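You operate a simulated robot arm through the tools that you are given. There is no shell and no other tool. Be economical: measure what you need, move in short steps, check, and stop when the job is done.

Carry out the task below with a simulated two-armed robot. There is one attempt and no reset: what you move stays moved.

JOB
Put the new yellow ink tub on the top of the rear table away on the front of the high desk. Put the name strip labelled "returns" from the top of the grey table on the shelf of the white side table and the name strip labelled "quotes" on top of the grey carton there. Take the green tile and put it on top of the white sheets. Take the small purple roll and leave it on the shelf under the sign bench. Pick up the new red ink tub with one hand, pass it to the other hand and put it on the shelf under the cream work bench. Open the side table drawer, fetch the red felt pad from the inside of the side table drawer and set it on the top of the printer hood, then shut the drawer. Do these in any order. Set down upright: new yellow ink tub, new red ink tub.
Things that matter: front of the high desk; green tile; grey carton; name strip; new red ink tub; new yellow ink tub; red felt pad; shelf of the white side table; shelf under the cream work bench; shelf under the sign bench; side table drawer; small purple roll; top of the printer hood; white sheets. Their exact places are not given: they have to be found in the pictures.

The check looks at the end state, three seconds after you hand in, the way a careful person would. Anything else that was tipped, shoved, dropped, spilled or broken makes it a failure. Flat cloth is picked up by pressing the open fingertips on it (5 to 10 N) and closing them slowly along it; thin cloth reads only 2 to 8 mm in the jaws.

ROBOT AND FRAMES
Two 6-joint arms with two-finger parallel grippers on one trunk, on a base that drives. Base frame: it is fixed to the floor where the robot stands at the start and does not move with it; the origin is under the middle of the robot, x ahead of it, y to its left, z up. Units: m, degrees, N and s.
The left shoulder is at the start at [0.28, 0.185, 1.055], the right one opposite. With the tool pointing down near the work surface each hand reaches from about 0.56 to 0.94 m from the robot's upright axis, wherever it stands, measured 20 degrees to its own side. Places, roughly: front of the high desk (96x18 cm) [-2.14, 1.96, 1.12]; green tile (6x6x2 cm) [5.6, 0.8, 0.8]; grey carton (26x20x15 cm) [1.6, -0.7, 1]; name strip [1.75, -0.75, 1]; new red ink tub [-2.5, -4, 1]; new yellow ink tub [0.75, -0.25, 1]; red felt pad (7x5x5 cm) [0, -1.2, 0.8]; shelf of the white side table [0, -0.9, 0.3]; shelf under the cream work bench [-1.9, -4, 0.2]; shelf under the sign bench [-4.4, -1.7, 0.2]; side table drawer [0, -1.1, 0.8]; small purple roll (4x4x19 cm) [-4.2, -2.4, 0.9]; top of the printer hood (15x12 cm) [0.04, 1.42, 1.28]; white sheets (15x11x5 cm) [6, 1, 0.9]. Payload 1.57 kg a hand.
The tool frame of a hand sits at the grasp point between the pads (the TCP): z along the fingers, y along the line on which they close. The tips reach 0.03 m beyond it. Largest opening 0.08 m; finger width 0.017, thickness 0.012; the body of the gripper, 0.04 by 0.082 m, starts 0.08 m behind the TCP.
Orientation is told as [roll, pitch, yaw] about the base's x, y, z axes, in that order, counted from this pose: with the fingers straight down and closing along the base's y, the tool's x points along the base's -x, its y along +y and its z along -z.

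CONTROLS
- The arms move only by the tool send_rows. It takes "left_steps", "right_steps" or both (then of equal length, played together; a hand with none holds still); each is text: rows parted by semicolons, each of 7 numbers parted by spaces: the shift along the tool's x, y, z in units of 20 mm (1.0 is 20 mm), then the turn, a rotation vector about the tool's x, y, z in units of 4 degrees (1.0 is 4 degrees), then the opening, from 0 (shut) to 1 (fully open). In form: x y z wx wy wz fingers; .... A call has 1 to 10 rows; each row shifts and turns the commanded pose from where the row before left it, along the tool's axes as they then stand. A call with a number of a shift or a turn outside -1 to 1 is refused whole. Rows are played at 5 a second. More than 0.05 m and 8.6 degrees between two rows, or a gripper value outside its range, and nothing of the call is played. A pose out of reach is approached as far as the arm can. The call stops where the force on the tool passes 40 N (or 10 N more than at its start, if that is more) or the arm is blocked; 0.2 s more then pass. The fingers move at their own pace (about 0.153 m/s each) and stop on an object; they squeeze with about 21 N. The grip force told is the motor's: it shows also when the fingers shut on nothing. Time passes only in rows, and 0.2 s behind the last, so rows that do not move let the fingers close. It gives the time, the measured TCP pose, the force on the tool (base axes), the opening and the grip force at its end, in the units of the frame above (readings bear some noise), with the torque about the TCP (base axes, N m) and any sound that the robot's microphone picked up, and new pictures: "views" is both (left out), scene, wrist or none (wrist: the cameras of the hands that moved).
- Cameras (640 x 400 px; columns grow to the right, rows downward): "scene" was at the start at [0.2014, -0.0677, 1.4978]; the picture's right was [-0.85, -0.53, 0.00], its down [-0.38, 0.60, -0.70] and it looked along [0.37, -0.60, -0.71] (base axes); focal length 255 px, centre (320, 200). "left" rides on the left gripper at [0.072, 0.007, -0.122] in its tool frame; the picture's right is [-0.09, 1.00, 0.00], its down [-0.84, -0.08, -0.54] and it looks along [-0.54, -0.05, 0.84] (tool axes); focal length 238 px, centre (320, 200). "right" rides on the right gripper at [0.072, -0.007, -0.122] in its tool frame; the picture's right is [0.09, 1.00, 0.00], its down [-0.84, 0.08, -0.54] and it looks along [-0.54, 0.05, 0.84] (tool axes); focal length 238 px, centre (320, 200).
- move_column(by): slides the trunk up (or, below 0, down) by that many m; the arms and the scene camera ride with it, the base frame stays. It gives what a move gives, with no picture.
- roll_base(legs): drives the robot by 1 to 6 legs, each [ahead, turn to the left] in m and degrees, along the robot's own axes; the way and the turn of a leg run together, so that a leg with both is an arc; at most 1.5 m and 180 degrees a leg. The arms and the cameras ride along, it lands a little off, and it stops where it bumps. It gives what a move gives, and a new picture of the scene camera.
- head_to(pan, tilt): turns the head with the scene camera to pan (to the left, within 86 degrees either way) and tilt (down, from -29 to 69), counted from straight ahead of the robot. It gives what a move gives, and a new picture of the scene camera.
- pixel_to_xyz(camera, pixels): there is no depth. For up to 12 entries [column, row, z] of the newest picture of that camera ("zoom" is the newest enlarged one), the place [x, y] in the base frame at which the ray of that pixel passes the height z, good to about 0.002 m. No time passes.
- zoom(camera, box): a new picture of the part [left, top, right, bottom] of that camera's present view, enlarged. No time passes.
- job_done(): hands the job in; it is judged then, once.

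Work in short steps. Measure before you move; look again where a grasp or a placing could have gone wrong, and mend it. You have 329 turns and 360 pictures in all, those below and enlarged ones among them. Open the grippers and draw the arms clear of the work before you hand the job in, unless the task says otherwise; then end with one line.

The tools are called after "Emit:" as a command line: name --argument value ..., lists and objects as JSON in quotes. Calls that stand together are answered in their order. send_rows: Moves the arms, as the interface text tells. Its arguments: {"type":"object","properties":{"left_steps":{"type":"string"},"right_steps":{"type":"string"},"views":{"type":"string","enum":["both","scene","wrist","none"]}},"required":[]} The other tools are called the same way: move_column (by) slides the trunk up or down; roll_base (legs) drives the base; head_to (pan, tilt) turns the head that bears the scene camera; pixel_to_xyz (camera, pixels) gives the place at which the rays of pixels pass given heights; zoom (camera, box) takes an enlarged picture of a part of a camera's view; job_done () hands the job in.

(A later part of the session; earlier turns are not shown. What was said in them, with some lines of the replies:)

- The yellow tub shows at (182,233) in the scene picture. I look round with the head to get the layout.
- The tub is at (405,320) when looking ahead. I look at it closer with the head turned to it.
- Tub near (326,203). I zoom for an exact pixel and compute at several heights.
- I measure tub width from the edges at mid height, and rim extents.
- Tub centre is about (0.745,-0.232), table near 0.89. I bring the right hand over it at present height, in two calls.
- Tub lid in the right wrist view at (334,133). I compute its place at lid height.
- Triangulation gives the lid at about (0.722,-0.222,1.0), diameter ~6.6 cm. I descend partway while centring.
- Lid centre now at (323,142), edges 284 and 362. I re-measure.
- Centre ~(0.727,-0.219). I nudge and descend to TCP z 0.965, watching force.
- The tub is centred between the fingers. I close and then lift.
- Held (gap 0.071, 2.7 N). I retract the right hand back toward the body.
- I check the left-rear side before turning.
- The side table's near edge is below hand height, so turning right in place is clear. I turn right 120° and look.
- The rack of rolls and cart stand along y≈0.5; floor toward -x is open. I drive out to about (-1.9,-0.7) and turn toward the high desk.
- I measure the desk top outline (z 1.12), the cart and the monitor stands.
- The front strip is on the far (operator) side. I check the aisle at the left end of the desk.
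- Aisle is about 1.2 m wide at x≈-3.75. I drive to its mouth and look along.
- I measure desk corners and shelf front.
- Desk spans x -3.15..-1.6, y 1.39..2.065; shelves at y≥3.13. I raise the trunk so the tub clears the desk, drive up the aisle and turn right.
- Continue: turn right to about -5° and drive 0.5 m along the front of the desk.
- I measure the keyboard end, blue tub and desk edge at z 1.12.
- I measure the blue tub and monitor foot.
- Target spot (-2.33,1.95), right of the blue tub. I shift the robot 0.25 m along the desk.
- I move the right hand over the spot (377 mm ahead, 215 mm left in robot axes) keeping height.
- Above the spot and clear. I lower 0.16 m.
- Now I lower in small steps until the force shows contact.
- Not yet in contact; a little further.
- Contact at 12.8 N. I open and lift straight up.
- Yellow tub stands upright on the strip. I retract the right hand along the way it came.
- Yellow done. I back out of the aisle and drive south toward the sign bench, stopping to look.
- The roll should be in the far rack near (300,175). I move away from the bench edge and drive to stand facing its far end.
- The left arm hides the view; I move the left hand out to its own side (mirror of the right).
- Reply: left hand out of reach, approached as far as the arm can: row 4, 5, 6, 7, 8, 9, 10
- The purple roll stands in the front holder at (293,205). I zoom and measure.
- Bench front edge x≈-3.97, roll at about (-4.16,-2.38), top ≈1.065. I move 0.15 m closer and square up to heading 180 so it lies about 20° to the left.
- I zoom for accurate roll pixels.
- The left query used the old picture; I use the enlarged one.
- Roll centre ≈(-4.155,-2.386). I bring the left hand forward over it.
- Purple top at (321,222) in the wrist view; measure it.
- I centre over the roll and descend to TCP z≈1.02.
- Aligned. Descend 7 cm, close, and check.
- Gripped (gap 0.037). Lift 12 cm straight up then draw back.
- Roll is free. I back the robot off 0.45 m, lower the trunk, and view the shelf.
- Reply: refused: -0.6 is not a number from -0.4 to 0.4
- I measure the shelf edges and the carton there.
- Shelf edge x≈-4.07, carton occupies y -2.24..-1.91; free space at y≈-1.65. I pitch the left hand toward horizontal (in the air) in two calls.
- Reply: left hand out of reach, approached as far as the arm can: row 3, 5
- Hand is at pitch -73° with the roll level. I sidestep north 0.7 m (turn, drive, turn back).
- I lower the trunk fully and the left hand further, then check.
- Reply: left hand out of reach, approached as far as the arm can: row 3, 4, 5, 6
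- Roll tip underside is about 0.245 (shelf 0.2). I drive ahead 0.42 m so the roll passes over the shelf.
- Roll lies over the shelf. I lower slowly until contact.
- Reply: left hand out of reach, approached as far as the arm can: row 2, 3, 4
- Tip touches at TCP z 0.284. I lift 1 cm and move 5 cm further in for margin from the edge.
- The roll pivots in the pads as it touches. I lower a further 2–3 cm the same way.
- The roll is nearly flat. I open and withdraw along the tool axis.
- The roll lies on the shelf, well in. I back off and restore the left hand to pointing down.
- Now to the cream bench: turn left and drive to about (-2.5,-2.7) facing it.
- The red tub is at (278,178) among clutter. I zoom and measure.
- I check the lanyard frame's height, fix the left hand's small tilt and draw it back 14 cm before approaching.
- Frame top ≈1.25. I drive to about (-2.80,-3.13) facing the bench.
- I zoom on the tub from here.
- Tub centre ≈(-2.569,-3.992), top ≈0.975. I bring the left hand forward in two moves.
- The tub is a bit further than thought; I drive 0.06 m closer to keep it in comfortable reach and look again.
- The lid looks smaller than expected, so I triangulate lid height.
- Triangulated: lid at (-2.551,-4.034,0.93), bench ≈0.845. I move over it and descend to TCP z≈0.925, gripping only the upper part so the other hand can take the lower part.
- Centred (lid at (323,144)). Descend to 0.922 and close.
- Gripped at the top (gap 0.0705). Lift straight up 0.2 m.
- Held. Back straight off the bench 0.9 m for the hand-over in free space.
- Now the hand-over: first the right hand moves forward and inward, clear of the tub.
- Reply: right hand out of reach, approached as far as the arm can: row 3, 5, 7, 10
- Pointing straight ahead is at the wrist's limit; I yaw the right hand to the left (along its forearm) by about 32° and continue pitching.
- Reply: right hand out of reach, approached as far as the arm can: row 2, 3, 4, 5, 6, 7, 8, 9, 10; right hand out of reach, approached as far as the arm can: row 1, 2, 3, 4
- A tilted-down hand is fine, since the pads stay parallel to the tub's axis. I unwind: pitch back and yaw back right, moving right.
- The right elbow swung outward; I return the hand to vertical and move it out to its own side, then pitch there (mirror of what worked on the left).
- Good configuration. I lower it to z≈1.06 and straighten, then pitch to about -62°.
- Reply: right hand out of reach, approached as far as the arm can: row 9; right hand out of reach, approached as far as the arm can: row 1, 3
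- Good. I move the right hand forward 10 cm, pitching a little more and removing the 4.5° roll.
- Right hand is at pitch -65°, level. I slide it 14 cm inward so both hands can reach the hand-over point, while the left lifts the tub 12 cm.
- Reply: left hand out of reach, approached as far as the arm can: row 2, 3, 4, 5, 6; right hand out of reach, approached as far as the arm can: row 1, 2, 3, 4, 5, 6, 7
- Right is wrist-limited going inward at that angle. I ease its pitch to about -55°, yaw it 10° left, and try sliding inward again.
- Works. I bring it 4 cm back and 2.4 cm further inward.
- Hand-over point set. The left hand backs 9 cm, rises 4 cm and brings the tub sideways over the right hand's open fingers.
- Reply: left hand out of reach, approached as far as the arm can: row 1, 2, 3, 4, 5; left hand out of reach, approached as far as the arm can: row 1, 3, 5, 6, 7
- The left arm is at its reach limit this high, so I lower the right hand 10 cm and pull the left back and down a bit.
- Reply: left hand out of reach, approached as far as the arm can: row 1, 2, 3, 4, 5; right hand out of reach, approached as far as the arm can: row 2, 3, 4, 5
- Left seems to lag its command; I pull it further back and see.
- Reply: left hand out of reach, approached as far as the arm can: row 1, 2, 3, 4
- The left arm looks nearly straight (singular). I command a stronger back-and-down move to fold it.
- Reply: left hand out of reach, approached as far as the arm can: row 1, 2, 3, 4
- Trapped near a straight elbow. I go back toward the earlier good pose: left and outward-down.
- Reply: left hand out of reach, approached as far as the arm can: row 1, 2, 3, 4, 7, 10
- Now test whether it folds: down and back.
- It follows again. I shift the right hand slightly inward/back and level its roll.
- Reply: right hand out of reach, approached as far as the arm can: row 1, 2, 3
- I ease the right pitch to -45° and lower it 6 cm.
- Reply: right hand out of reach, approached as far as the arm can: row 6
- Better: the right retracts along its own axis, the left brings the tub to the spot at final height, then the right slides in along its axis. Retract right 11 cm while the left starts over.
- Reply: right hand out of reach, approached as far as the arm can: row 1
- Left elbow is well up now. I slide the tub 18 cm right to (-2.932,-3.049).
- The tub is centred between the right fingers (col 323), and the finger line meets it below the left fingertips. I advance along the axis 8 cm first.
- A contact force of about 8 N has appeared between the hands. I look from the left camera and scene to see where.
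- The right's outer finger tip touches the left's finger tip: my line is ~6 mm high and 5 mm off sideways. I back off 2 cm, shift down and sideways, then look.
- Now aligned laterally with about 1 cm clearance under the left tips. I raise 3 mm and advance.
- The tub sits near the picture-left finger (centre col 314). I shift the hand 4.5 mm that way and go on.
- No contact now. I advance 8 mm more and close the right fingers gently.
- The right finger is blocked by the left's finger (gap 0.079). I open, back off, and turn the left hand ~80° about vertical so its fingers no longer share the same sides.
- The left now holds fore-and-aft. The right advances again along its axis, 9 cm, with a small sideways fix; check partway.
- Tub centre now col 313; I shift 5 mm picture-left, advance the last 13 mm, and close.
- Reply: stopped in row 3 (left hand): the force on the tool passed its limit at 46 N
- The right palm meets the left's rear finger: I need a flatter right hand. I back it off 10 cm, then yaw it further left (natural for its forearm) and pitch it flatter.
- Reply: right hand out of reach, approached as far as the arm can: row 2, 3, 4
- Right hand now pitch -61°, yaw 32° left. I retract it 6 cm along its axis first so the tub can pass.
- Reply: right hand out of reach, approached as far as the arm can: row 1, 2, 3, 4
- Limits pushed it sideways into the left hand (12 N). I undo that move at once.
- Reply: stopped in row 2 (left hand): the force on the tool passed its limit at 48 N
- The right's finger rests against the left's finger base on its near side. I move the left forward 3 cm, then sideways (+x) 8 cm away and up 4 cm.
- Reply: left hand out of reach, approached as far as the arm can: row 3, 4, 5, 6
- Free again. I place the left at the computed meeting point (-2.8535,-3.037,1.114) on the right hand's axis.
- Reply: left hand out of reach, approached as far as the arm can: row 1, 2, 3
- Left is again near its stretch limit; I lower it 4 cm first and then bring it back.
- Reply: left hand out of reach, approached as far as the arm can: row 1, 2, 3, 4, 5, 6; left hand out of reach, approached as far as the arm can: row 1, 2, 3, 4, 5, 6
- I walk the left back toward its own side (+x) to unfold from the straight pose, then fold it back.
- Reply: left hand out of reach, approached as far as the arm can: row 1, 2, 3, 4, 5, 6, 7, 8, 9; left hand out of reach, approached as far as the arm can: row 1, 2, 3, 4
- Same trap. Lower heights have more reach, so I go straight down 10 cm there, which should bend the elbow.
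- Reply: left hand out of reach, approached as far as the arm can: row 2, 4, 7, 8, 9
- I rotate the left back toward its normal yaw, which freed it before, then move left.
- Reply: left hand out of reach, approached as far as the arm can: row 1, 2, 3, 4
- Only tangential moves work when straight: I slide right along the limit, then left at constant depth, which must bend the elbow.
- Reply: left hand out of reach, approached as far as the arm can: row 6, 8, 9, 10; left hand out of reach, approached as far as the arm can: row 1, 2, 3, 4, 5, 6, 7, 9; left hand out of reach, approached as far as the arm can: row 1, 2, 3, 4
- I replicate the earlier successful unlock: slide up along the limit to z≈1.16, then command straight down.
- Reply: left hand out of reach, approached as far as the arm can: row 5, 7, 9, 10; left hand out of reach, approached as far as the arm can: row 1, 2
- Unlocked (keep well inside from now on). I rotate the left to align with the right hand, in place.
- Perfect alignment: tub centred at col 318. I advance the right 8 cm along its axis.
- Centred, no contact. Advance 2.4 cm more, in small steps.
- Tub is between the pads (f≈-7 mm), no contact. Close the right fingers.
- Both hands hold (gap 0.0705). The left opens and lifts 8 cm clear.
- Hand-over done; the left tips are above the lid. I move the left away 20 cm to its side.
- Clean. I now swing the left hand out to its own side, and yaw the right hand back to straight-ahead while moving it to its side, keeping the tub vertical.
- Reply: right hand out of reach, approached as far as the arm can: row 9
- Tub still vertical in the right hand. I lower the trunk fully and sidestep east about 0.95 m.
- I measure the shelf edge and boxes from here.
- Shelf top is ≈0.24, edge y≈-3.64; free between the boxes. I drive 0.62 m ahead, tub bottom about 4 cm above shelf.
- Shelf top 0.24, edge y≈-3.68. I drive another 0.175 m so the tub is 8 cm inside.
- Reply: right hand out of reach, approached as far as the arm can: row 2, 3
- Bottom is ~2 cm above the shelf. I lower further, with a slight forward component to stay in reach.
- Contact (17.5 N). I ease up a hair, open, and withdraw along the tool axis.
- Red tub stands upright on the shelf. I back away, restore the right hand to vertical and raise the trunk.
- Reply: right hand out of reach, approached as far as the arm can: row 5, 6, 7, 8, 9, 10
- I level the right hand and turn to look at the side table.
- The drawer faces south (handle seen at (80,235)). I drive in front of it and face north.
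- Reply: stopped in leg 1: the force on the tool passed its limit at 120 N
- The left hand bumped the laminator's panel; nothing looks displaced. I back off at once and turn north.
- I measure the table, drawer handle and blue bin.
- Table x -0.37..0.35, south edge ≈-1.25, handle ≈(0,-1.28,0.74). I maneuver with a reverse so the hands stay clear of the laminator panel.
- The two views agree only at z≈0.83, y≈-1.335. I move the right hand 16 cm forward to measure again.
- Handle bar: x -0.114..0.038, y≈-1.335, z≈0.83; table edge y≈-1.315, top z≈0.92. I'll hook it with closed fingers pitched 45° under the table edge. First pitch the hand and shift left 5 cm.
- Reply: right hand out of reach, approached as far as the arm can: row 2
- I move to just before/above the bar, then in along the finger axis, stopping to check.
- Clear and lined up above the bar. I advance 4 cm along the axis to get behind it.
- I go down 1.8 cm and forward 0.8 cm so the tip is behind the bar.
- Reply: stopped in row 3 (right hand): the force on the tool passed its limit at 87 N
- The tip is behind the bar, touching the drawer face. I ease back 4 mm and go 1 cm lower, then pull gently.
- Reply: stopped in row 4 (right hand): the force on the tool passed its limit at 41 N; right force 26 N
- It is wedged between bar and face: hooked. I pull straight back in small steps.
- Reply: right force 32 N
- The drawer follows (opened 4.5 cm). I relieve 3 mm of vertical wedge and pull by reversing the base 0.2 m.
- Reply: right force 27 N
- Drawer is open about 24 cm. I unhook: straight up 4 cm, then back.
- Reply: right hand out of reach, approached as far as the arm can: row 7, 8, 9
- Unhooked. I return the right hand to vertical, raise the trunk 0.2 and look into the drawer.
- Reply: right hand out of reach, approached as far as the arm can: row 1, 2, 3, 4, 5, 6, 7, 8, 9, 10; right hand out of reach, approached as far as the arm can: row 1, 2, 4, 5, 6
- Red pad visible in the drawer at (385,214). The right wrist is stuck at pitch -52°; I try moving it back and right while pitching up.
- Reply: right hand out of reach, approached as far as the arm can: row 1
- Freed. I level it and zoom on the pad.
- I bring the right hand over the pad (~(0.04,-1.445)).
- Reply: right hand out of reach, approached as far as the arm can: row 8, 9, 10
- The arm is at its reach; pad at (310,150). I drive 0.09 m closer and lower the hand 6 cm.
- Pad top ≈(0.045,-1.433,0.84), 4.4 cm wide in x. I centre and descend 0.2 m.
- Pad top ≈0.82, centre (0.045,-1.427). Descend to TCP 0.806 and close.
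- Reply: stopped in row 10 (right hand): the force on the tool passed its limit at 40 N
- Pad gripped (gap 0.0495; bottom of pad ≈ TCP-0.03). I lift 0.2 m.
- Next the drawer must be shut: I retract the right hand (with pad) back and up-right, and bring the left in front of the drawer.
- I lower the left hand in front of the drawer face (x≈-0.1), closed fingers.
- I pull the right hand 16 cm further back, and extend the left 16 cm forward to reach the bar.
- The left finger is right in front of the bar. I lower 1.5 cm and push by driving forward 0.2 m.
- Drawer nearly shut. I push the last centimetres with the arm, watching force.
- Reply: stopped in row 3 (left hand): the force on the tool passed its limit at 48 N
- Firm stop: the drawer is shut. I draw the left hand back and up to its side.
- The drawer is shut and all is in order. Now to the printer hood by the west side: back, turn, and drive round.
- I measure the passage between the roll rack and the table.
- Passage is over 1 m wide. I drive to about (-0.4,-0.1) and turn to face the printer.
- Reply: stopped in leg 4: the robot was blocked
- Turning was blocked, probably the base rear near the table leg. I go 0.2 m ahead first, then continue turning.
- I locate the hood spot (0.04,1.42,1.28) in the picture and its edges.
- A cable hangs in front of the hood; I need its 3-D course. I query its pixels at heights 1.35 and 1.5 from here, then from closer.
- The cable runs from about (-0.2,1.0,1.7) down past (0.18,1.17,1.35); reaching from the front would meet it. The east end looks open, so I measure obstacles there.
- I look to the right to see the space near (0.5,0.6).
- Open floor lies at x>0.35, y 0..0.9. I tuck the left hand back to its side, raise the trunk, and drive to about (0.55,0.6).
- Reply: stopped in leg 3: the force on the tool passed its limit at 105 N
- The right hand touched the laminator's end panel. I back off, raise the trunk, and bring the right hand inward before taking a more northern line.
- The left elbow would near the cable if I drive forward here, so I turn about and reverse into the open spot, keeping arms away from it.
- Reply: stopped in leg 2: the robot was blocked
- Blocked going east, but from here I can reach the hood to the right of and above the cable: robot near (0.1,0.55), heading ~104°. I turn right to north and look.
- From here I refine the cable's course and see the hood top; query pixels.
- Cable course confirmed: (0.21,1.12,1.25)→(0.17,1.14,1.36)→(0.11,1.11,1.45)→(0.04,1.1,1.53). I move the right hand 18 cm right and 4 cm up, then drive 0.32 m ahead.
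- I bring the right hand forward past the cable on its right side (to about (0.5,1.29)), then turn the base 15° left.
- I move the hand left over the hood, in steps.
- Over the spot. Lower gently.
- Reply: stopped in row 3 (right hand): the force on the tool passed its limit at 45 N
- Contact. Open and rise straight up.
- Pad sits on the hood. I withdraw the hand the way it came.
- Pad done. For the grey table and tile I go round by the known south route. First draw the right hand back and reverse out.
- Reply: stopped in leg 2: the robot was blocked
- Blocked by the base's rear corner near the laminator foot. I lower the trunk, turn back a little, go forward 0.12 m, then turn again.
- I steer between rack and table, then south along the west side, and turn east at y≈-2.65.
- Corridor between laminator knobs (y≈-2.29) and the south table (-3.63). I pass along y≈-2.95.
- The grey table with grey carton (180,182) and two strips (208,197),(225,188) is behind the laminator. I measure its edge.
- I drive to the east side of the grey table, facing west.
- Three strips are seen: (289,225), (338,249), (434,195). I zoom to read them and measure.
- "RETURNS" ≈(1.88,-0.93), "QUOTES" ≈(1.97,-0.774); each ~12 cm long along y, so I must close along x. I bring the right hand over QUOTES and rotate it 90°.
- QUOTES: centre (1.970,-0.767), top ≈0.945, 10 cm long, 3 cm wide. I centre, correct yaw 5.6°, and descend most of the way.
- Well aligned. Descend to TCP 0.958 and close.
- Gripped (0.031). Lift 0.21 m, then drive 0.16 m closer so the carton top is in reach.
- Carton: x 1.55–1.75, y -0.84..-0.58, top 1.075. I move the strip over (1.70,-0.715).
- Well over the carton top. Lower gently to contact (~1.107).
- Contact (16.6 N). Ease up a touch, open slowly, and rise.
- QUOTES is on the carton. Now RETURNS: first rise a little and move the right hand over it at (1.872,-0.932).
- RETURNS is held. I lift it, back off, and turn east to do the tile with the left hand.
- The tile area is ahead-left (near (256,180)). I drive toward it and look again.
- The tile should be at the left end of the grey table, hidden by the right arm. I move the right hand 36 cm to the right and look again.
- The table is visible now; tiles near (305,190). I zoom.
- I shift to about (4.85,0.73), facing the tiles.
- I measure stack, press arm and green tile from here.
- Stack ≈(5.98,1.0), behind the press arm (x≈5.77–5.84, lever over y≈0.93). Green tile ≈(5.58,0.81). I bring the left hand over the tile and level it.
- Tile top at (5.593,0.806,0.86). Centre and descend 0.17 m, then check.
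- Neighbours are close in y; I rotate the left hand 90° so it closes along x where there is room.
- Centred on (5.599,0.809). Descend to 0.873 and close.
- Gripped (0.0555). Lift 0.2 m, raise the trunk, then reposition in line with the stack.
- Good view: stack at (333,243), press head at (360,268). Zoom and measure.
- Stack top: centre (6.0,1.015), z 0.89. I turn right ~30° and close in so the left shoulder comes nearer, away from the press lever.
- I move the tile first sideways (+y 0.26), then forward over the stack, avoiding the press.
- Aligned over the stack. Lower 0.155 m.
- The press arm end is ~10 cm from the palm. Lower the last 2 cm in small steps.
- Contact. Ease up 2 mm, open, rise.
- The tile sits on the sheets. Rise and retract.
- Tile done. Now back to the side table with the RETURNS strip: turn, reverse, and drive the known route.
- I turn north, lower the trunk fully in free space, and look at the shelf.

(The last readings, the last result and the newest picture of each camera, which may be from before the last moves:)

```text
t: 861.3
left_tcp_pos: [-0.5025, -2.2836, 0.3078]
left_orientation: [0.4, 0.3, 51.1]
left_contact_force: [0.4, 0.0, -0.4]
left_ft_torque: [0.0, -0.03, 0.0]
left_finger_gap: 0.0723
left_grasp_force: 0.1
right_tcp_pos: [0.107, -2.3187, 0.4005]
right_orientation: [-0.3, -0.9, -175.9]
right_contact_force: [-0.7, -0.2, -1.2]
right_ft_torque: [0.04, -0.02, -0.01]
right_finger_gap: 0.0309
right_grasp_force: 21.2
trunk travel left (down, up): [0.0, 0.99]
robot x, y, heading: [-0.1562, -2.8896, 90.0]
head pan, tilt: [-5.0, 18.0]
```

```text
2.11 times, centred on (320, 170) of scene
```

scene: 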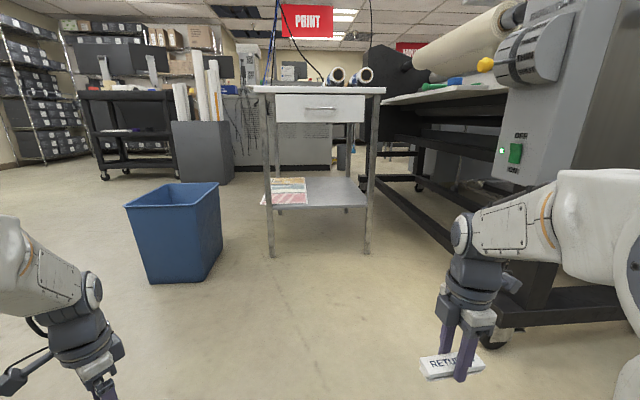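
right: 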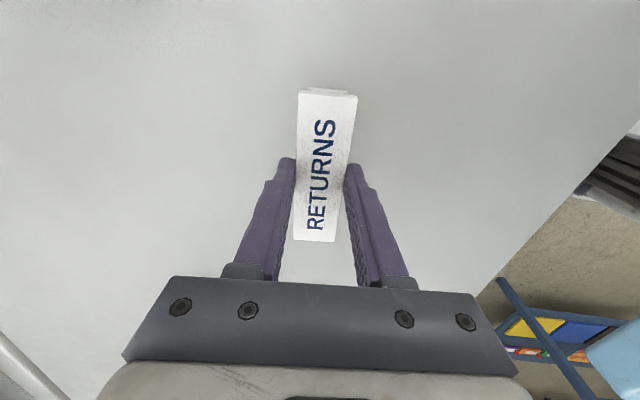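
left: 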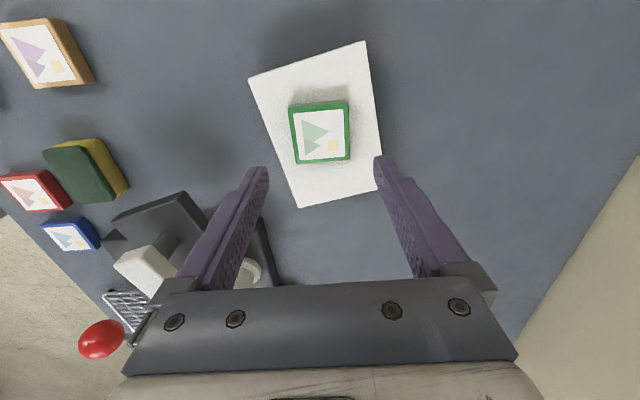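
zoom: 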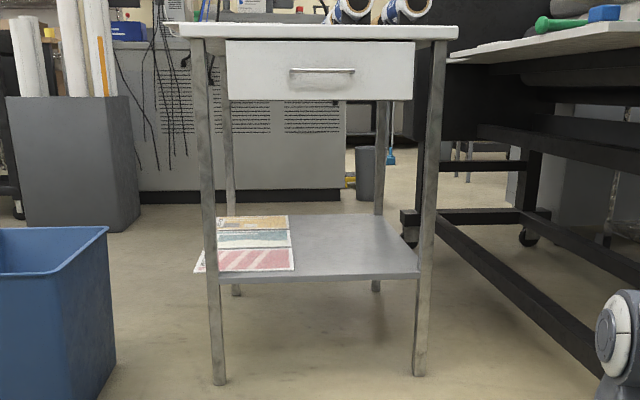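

Shelf top ≈0.31, free at x -0.05..0.24. I extend the right arm 0.24 m forward and lift the left clear of the bin height.

Emit:
send_rows --right_steps "0 -1 0 0 0 0 0.2;0 -1 0 0 0 0 0.2;0 -1 0 0 0 0 0.2;0 -1 0 0 0 0 0.2;0 -1 0 0 0 0 0.2;0 -1 0 0 0 0 0.2;0 -1 0 0 0 0 0.2;0 -1 0 0 0 0 0.2;0 -1 0 0 0 0 0.2;0 -1 0 0 0 0 0.2" --left_steps "0 0 -1 0 0 0 0.5;0 0 -1 0 0 0 0.5;0 0 -1 0 0 0 0.5;0 0 -1 0 0 0 0.5;0 0 -1 0 0 0 0.5;0 -0.5 -1 0 0 0 0.5;0 -0.5 -1 0 0 0 0.5;0 -0.5 -1 0 0 0 0.5;0 -0.5 -1 0 0 0 0.5;0 -0.5 -1 0 0 0 0.5" --views "none"

Emit:
send_rows --right_steps "0 -1 0 0 0 0 0.2;0 -1 0 0 0 0 0.2;0 0 0 0 0 0 0.2" --views "none"

Emit:
roll_base --legs '[[0.55, 0]]'

```text
t: 863.5
left_tcp_pos: [-0.4627, -2.3156, 0.5077]
left_orientation: [0.4, 0.3, 51.1]
left_contact_force: [-0.1, 0.0, -0.1]
left_ft_torque: [0.02, -0.04, 0.01]
left_finger_gap: 0.0403
left_grasp_force: 0.0
right_tcp_pos: [0.09, -2.1201, 0.4027]
right_orientation: [-0.2, -0.8, -175.9]
right_contact_force: [0.1, -0.4, -0.5]
right_ft_torque: [-0.02, 0.0, 0.02]
right_finger_gap: 0.0312
right_grasp_force: 21.2
trunk travel left (down, up): [0.0, 0.99]
robot x, y, heading: [-0.158, -2.8891, 89.9]
head pan, tilt: [-5.0, 18.0]
```

```text
t: 864.3
left_tcp_pos: [-0.4648, -2.3155, 0.5081]
left_orientation: [0.3, 0.3, 51.1]
left_contact_force: [-0.3, -0.6, -0.2]
left_ft_torque: [0.01, -0.01, 0.02]
left_finger_gap: 0.0401
left_grasp_force: 0.1
right_tcp_pos: [0.0894, -2.0788, 0.4019]
right_orientation: [-0.2, -0.8, -175.8]
right_contact_force: [-0.2, 0.1, -0.5]
right_ft_torque: [-0.01, 0.02, -0.04]
right_finger_gap: 0.031
right_grasp_force: 20.3
trunk travel left (down, up): [0.0, 0.99]
robot x, y, heading: [-0.1592, -2.8822, 90.0]
head pan, tilt: [-5.0, 18.0]
```

```text
t: 867.4
left_tcp_pos: [-0.4692, -1.7698, 0.5073]
left_orientation: [0.4, 0.3, 51.4]
left_contact_force: [0.1, -0.1, 0.5]
left_ft_torque: [-0.02, -0.02, -0.01]
left_finger_gap: 0.04
left_grasp_force: 0.1
right_tcp_pos: [0.0834, -1.53, 0.4013]
right_orientation: [-0.2, -0.7, -175.5]
right_contact_force: [0.2, 0.1, -0.6]
right_ft_torque: [0.0, 0.0, -0.03]
right_finger_gap: 0.0308
right_grasp_force: 20.9
trunk travel left (down, up): [0.0, 0.99]
robot x, y, heading: [-0.1617, -2.3394, 90.4]
head pan, tilt: [-5.0, 18.0]
```

scene: 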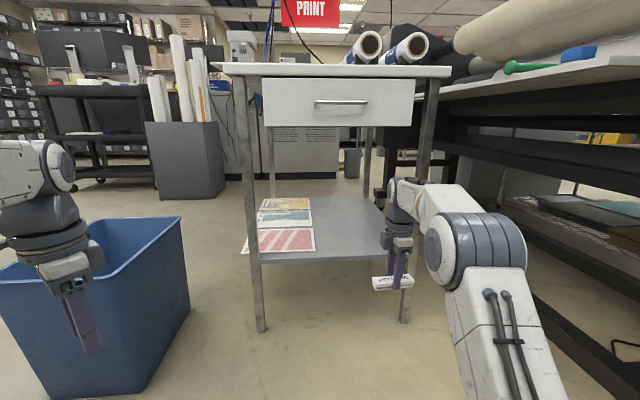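

Emit:
pixel_to_xyz --camera "scene" --pixels '[[186, 305, 0.0], [137, 393, 0.0], [181, 217, 0.37], [320, 262, 0.31], [320, 262, 0.3], [260, 332, 0.0], [404, 322, 0.0], [340, 127, 0.77]]'

```text
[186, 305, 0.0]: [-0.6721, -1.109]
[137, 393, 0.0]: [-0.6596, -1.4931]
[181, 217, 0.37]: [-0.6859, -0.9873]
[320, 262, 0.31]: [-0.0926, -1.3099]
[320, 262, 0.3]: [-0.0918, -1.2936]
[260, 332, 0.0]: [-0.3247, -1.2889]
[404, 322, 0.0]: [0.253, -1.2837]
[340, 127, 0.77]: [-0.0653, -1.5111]
```

Bin is clear (x≤-0.66); shelf edge y≈-1.29, z≈0.30. I drive 0.34 m in.

Emit:
roll_base --legs '[[0.34, 0]]'

Emit:
zoom --camera "right" --box '[0, 0, 640, 400]'

```text
t: 869.7
left_tcp_pos: [-0.4779, -1.4271, 0.5077]
left_orientation: [0.4, 0.4, 52.0]
left_contact_force: [-0.5, 0.0, -0.2]
left_ft_torque: [0.03, -0.01, 0.02]
left_finger_gap: 0.0397
left_grasp_force: 0.1
right_tcp_pos: [0.0725, -1.1836, 0.4011]
right_orientation: [-0.1, -0.8, -175.0]
right_contact_force: [0.1, 0.1, -0.1]
right_ft_torque: [-0.02, 0.01, 0.01]
right_finger_gap: 0.0312
right_grasp_force: 20.8
trunk travel left (down, up): [0.0, 0.99]
robot x, y, heading: [-0.1654, -1.9971, 91.2]
head pan, tilt: [-5.0, 18.0]
```

scene: 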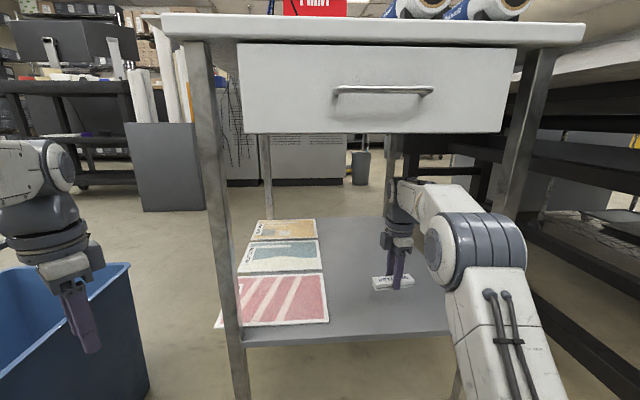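

```text
1.00 times, centred on (320, 200) of right (not enlarged: the box is as wide or as high as the picture)
```

zoom: 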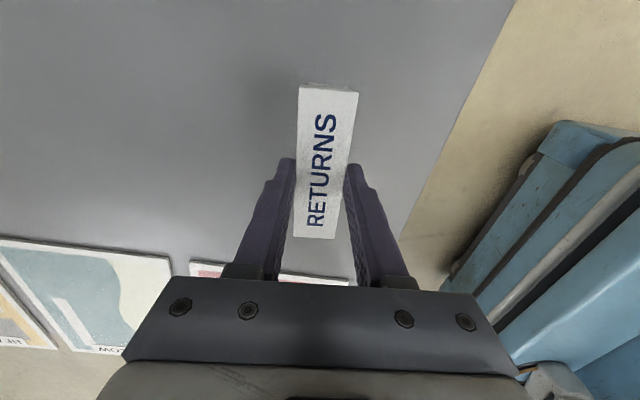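

The strip is over the free shelf area. Lower 5 cm, then gently to contact.

Emit:
send_rows --right_steps "0 0 0.7 0 0 0 0.2;0 0 0.7 0 0 0 0.2;0 0 0.7 0 0 0 0.2;0 0 0.4 0 0 0 0.2;0 0 0 0 0 0 0.2" --views "none"

Emit:
send_rows --right_steps "0 0 0.25 0 0 0 0.2;0 0 0.2 0 0 0 0.2;0 0 0 0 0 0 0.2" --views "none"

```text
t: 870.9
left_tcp_pos: [-0.4772, -1.4278, 0.5083]
left_orientation: [0.4, 0.4, 51.9]
left_contact_force: [-0.2, 0.0, 0.4]
left_ft_torque: [0.01, 0.01, -0.04]
left_finger_gap: 0.04
left_grasp_force: 0.1
right_tcp_pos: [0.0725, -1.1848, 0.3524]
right_orientation: [-0.4, -0.8, -175.0]
right_contact_force: [0.7, 1.2, 15.6]
right_ft_torque: [0.03, -0.01, -0.01]
right_finger_gap: 0.0313
right_grasp_force: 20.6
trunk travel left (down, up): [0.0, 0.99]
robot x, y, heading: [-0.1672, -1.9971, 90.6]
head pan, tilt: [-5.0, 18.0]
```

```text
t: 871.4
left_tcp_pos: [-0.4781, -1.4275, 0.508]
left_orientation: [0.5, 0.2, 51.8]
left_contact_force: [-0.4, 0.7, 0.3]
left_ft_torque: [-0.03, 0.01, -0.04]
left_finger_gap: 0.0402
left_grasp_force: 0.0
right_tcp_pos: [0.073, -1.1835, 0.3498]
right_orientation: [-0.7, -0.7, -175.1]
right_contact_force: [-0.8, -5.6, 14.5]
right_ft_torque: [-0.53, 0.05, -0.05]
right_finger_gap: 0.0309
right_grasp_force: 20.9
trunk travel left (down, up): [0.0, 0.99]
robot x, y, heading: [-0.1656, -1.9918, 91.1]
head pan, tilt: [-5.0, 18.0]
stopped in row 2 (right hand): the force on the tool passed its limit at 44 N (the readings are from after the stop); the commanded pose is now the measured one
```

Contact at TCP 0.352 (shelf ≈0.32). Ease up 2 mm, open, rise.

Emit:
send_rows --right_steps "0 0 -0.15 0 0 0 0.2;0 0 0 0 0 0 0.45;0 0 0 0 0 0 0.7;0 0 0 0 0 0 0.7;0 0 -0.4 0 0 0 0.7;0 0 -0.8 0 0 0 0.7;0 0 -1 0 0 0 0.7" --views "both"

```text
t: 873.0
left_tcp_pos: [-0.4779, -1.4273, 0.5083]
left_orientation: [0.5, 0.4, 51.9]
left_contact_force: [-0.4, -0.5, 0.6]
left_ft_torque: [-0.03, 0.03, -0.02]
left_finger_gap: 0.04
left_grasp_force: 0.0
right_tcp_pos: [0.0739, -1.1846, 0.3974]
right_orientation: [-0.6, -0.7, -175.0]
right_contact_force: [0.0, 0.8, -0.1]
right_ft_torque: [0.02, 0.03, -0.04]
right_finger_gap: 0.0561
right_grasp_force: 0.1
trunk travel left (down, up): [0.0, 0.99]
robot x, y, heading: [-0.1646, -1.995, 90.9]
head pan, tilt: [-5.0, 18.0]
```

scene: 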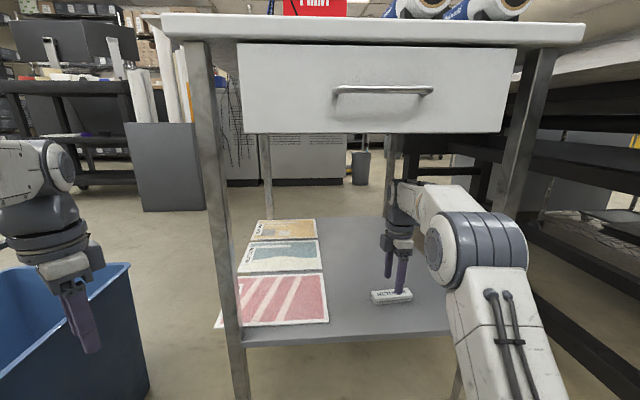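
right: 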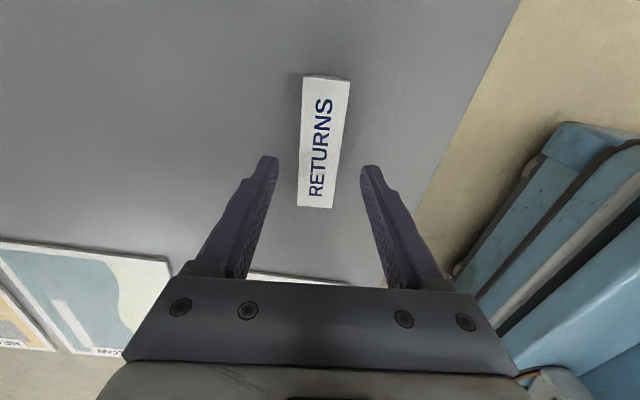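

RETURNS lies on the shelf. I back out straight and take a last look.

Emit:
roll_base --legs '[[-0.6, 0]]'

Emit:
move_column --by 0.4

Emit:
send_rows --right_steps "0 0 0 0 0 0 1;0 0 0 0 0 0 1" --left_steps "0 0 0 0 0 0 1;0 0 0 0 0 0 1" --views "scene"

```text
t: 876.5
left_tcp_pos: [-0.4648, -2.0395, 0.5082]
left_orientation: [0.3, 0.3, 51.1]
left_contact_force: [-1.5, -0.2, -1.3]
left_ft_torque: [-0.04, 0.0, 0.0]
left_finger_gap: 0.04
left_grasp_force: 0.0
right_tcp_pos: [0.0893, -1.8036, 0.3965]
right_orientation: [-0.6, -0.8, -175.9]
right_contact_force: [0.2, -0.4, -1.3]
right_ft_torque: [0.01, -0.01, 0.01]
right_finger_gap: 0.056
right_grasp_force: 0.0
trunk travel left (down, up): [0.0, 0.99]
robot x, y, heading: [-0.1616, -2.6093, 90.0]
head pan, tilt: [-5.0, 18.0]
```

scene: 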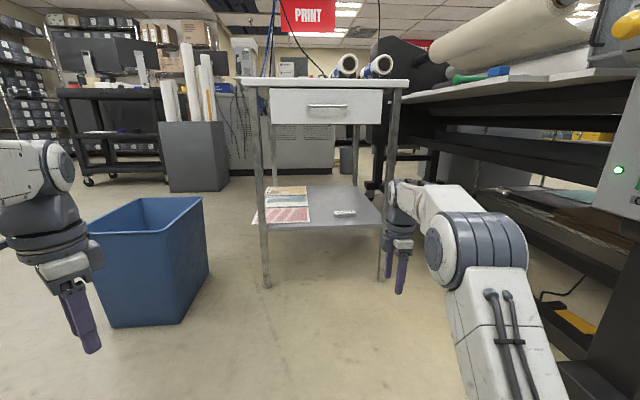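

```text
t: 880.3
left_tcp_pos: [-0.4655, -2.0388, 0.907]
left_orientation: [0.3, 0.3, 51.2]
left_contact_force: [0.0, 0.6, -1.0]
left_ft_torque: [0.0, 0.02, 0.02]
left_finger_gap: 0.04
left_grasp_force: 0.1
right_tcp_pos: [0.0895, -1.8031, 0.797]
right_orientation: [-0.6, -0.8, -175.9]
right_contact_force: [1.0, 0.8, -0.4]
right_ft_torque: [0.01, 0.0, 0.0]
right_finger_gap: 0.056
right_grasp_force: 0.1
trunk travel left (down, up): [-0.4, 0.59]
robot x, y, heading: [-0.1626, -2.6098, 90.1]
head pan, tilt: [-5.0, 18.0]
```

```text
t: 880.9
left_tcp_pos: [-0.4635, -2.0386, 0.9086]
left_orientation: [0.3, 0.3, 51.1]
left_contact_force: [0.2, -0.5, 0.3]
left_ft_torque: [0.02, 0.02, -0.04]
left_finger_gap: 0.0798
left_grasp_force: 0.0
right_tcp_pos: [0.0889, -1.8035, 0.7968]
right_orientation: [-0.6, -0.7, -175.9]
right_contact_force: [-0.9, -0.1, -0.4]
right_ft_torque: [0.0, -0.03, 0.01]
right_finger_gap: 0.0797
right_grasp_force: 0.0
trunk travel left (down, up): [-0.4, 0.59]
robot x, y, heading: [-0.1594, -2.6093, 90.2]
head pan, tilt: [-5.0, 18.0]
```

scene: 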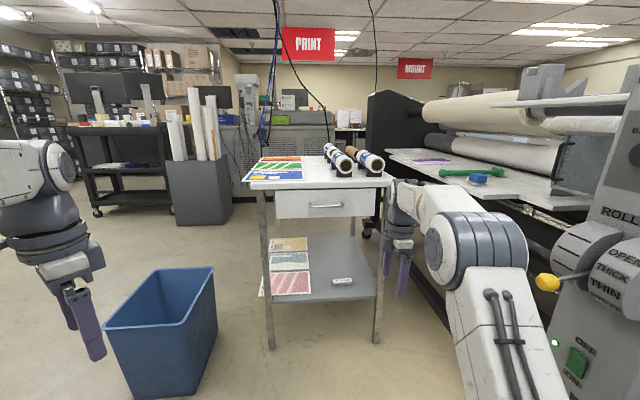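

The last picture shows the drawer shut, the RETURNS strip on the shelf, both hands open and the arms clear. I hand the job in.

Emit:
job_done

```text
The job is handed in.
```

I finished every part of the job and handed it in. The yellow tub, purple roll, red tub, felt pad, green tile and both name strips were seen in place when set down. The drawer is shut and both ink tubs stand upright. On the way, a hand bumped the laminator's control panel once and its end panel once, and the base was blocked several times near the side table and laminator. Nothing looked moved afterwards.
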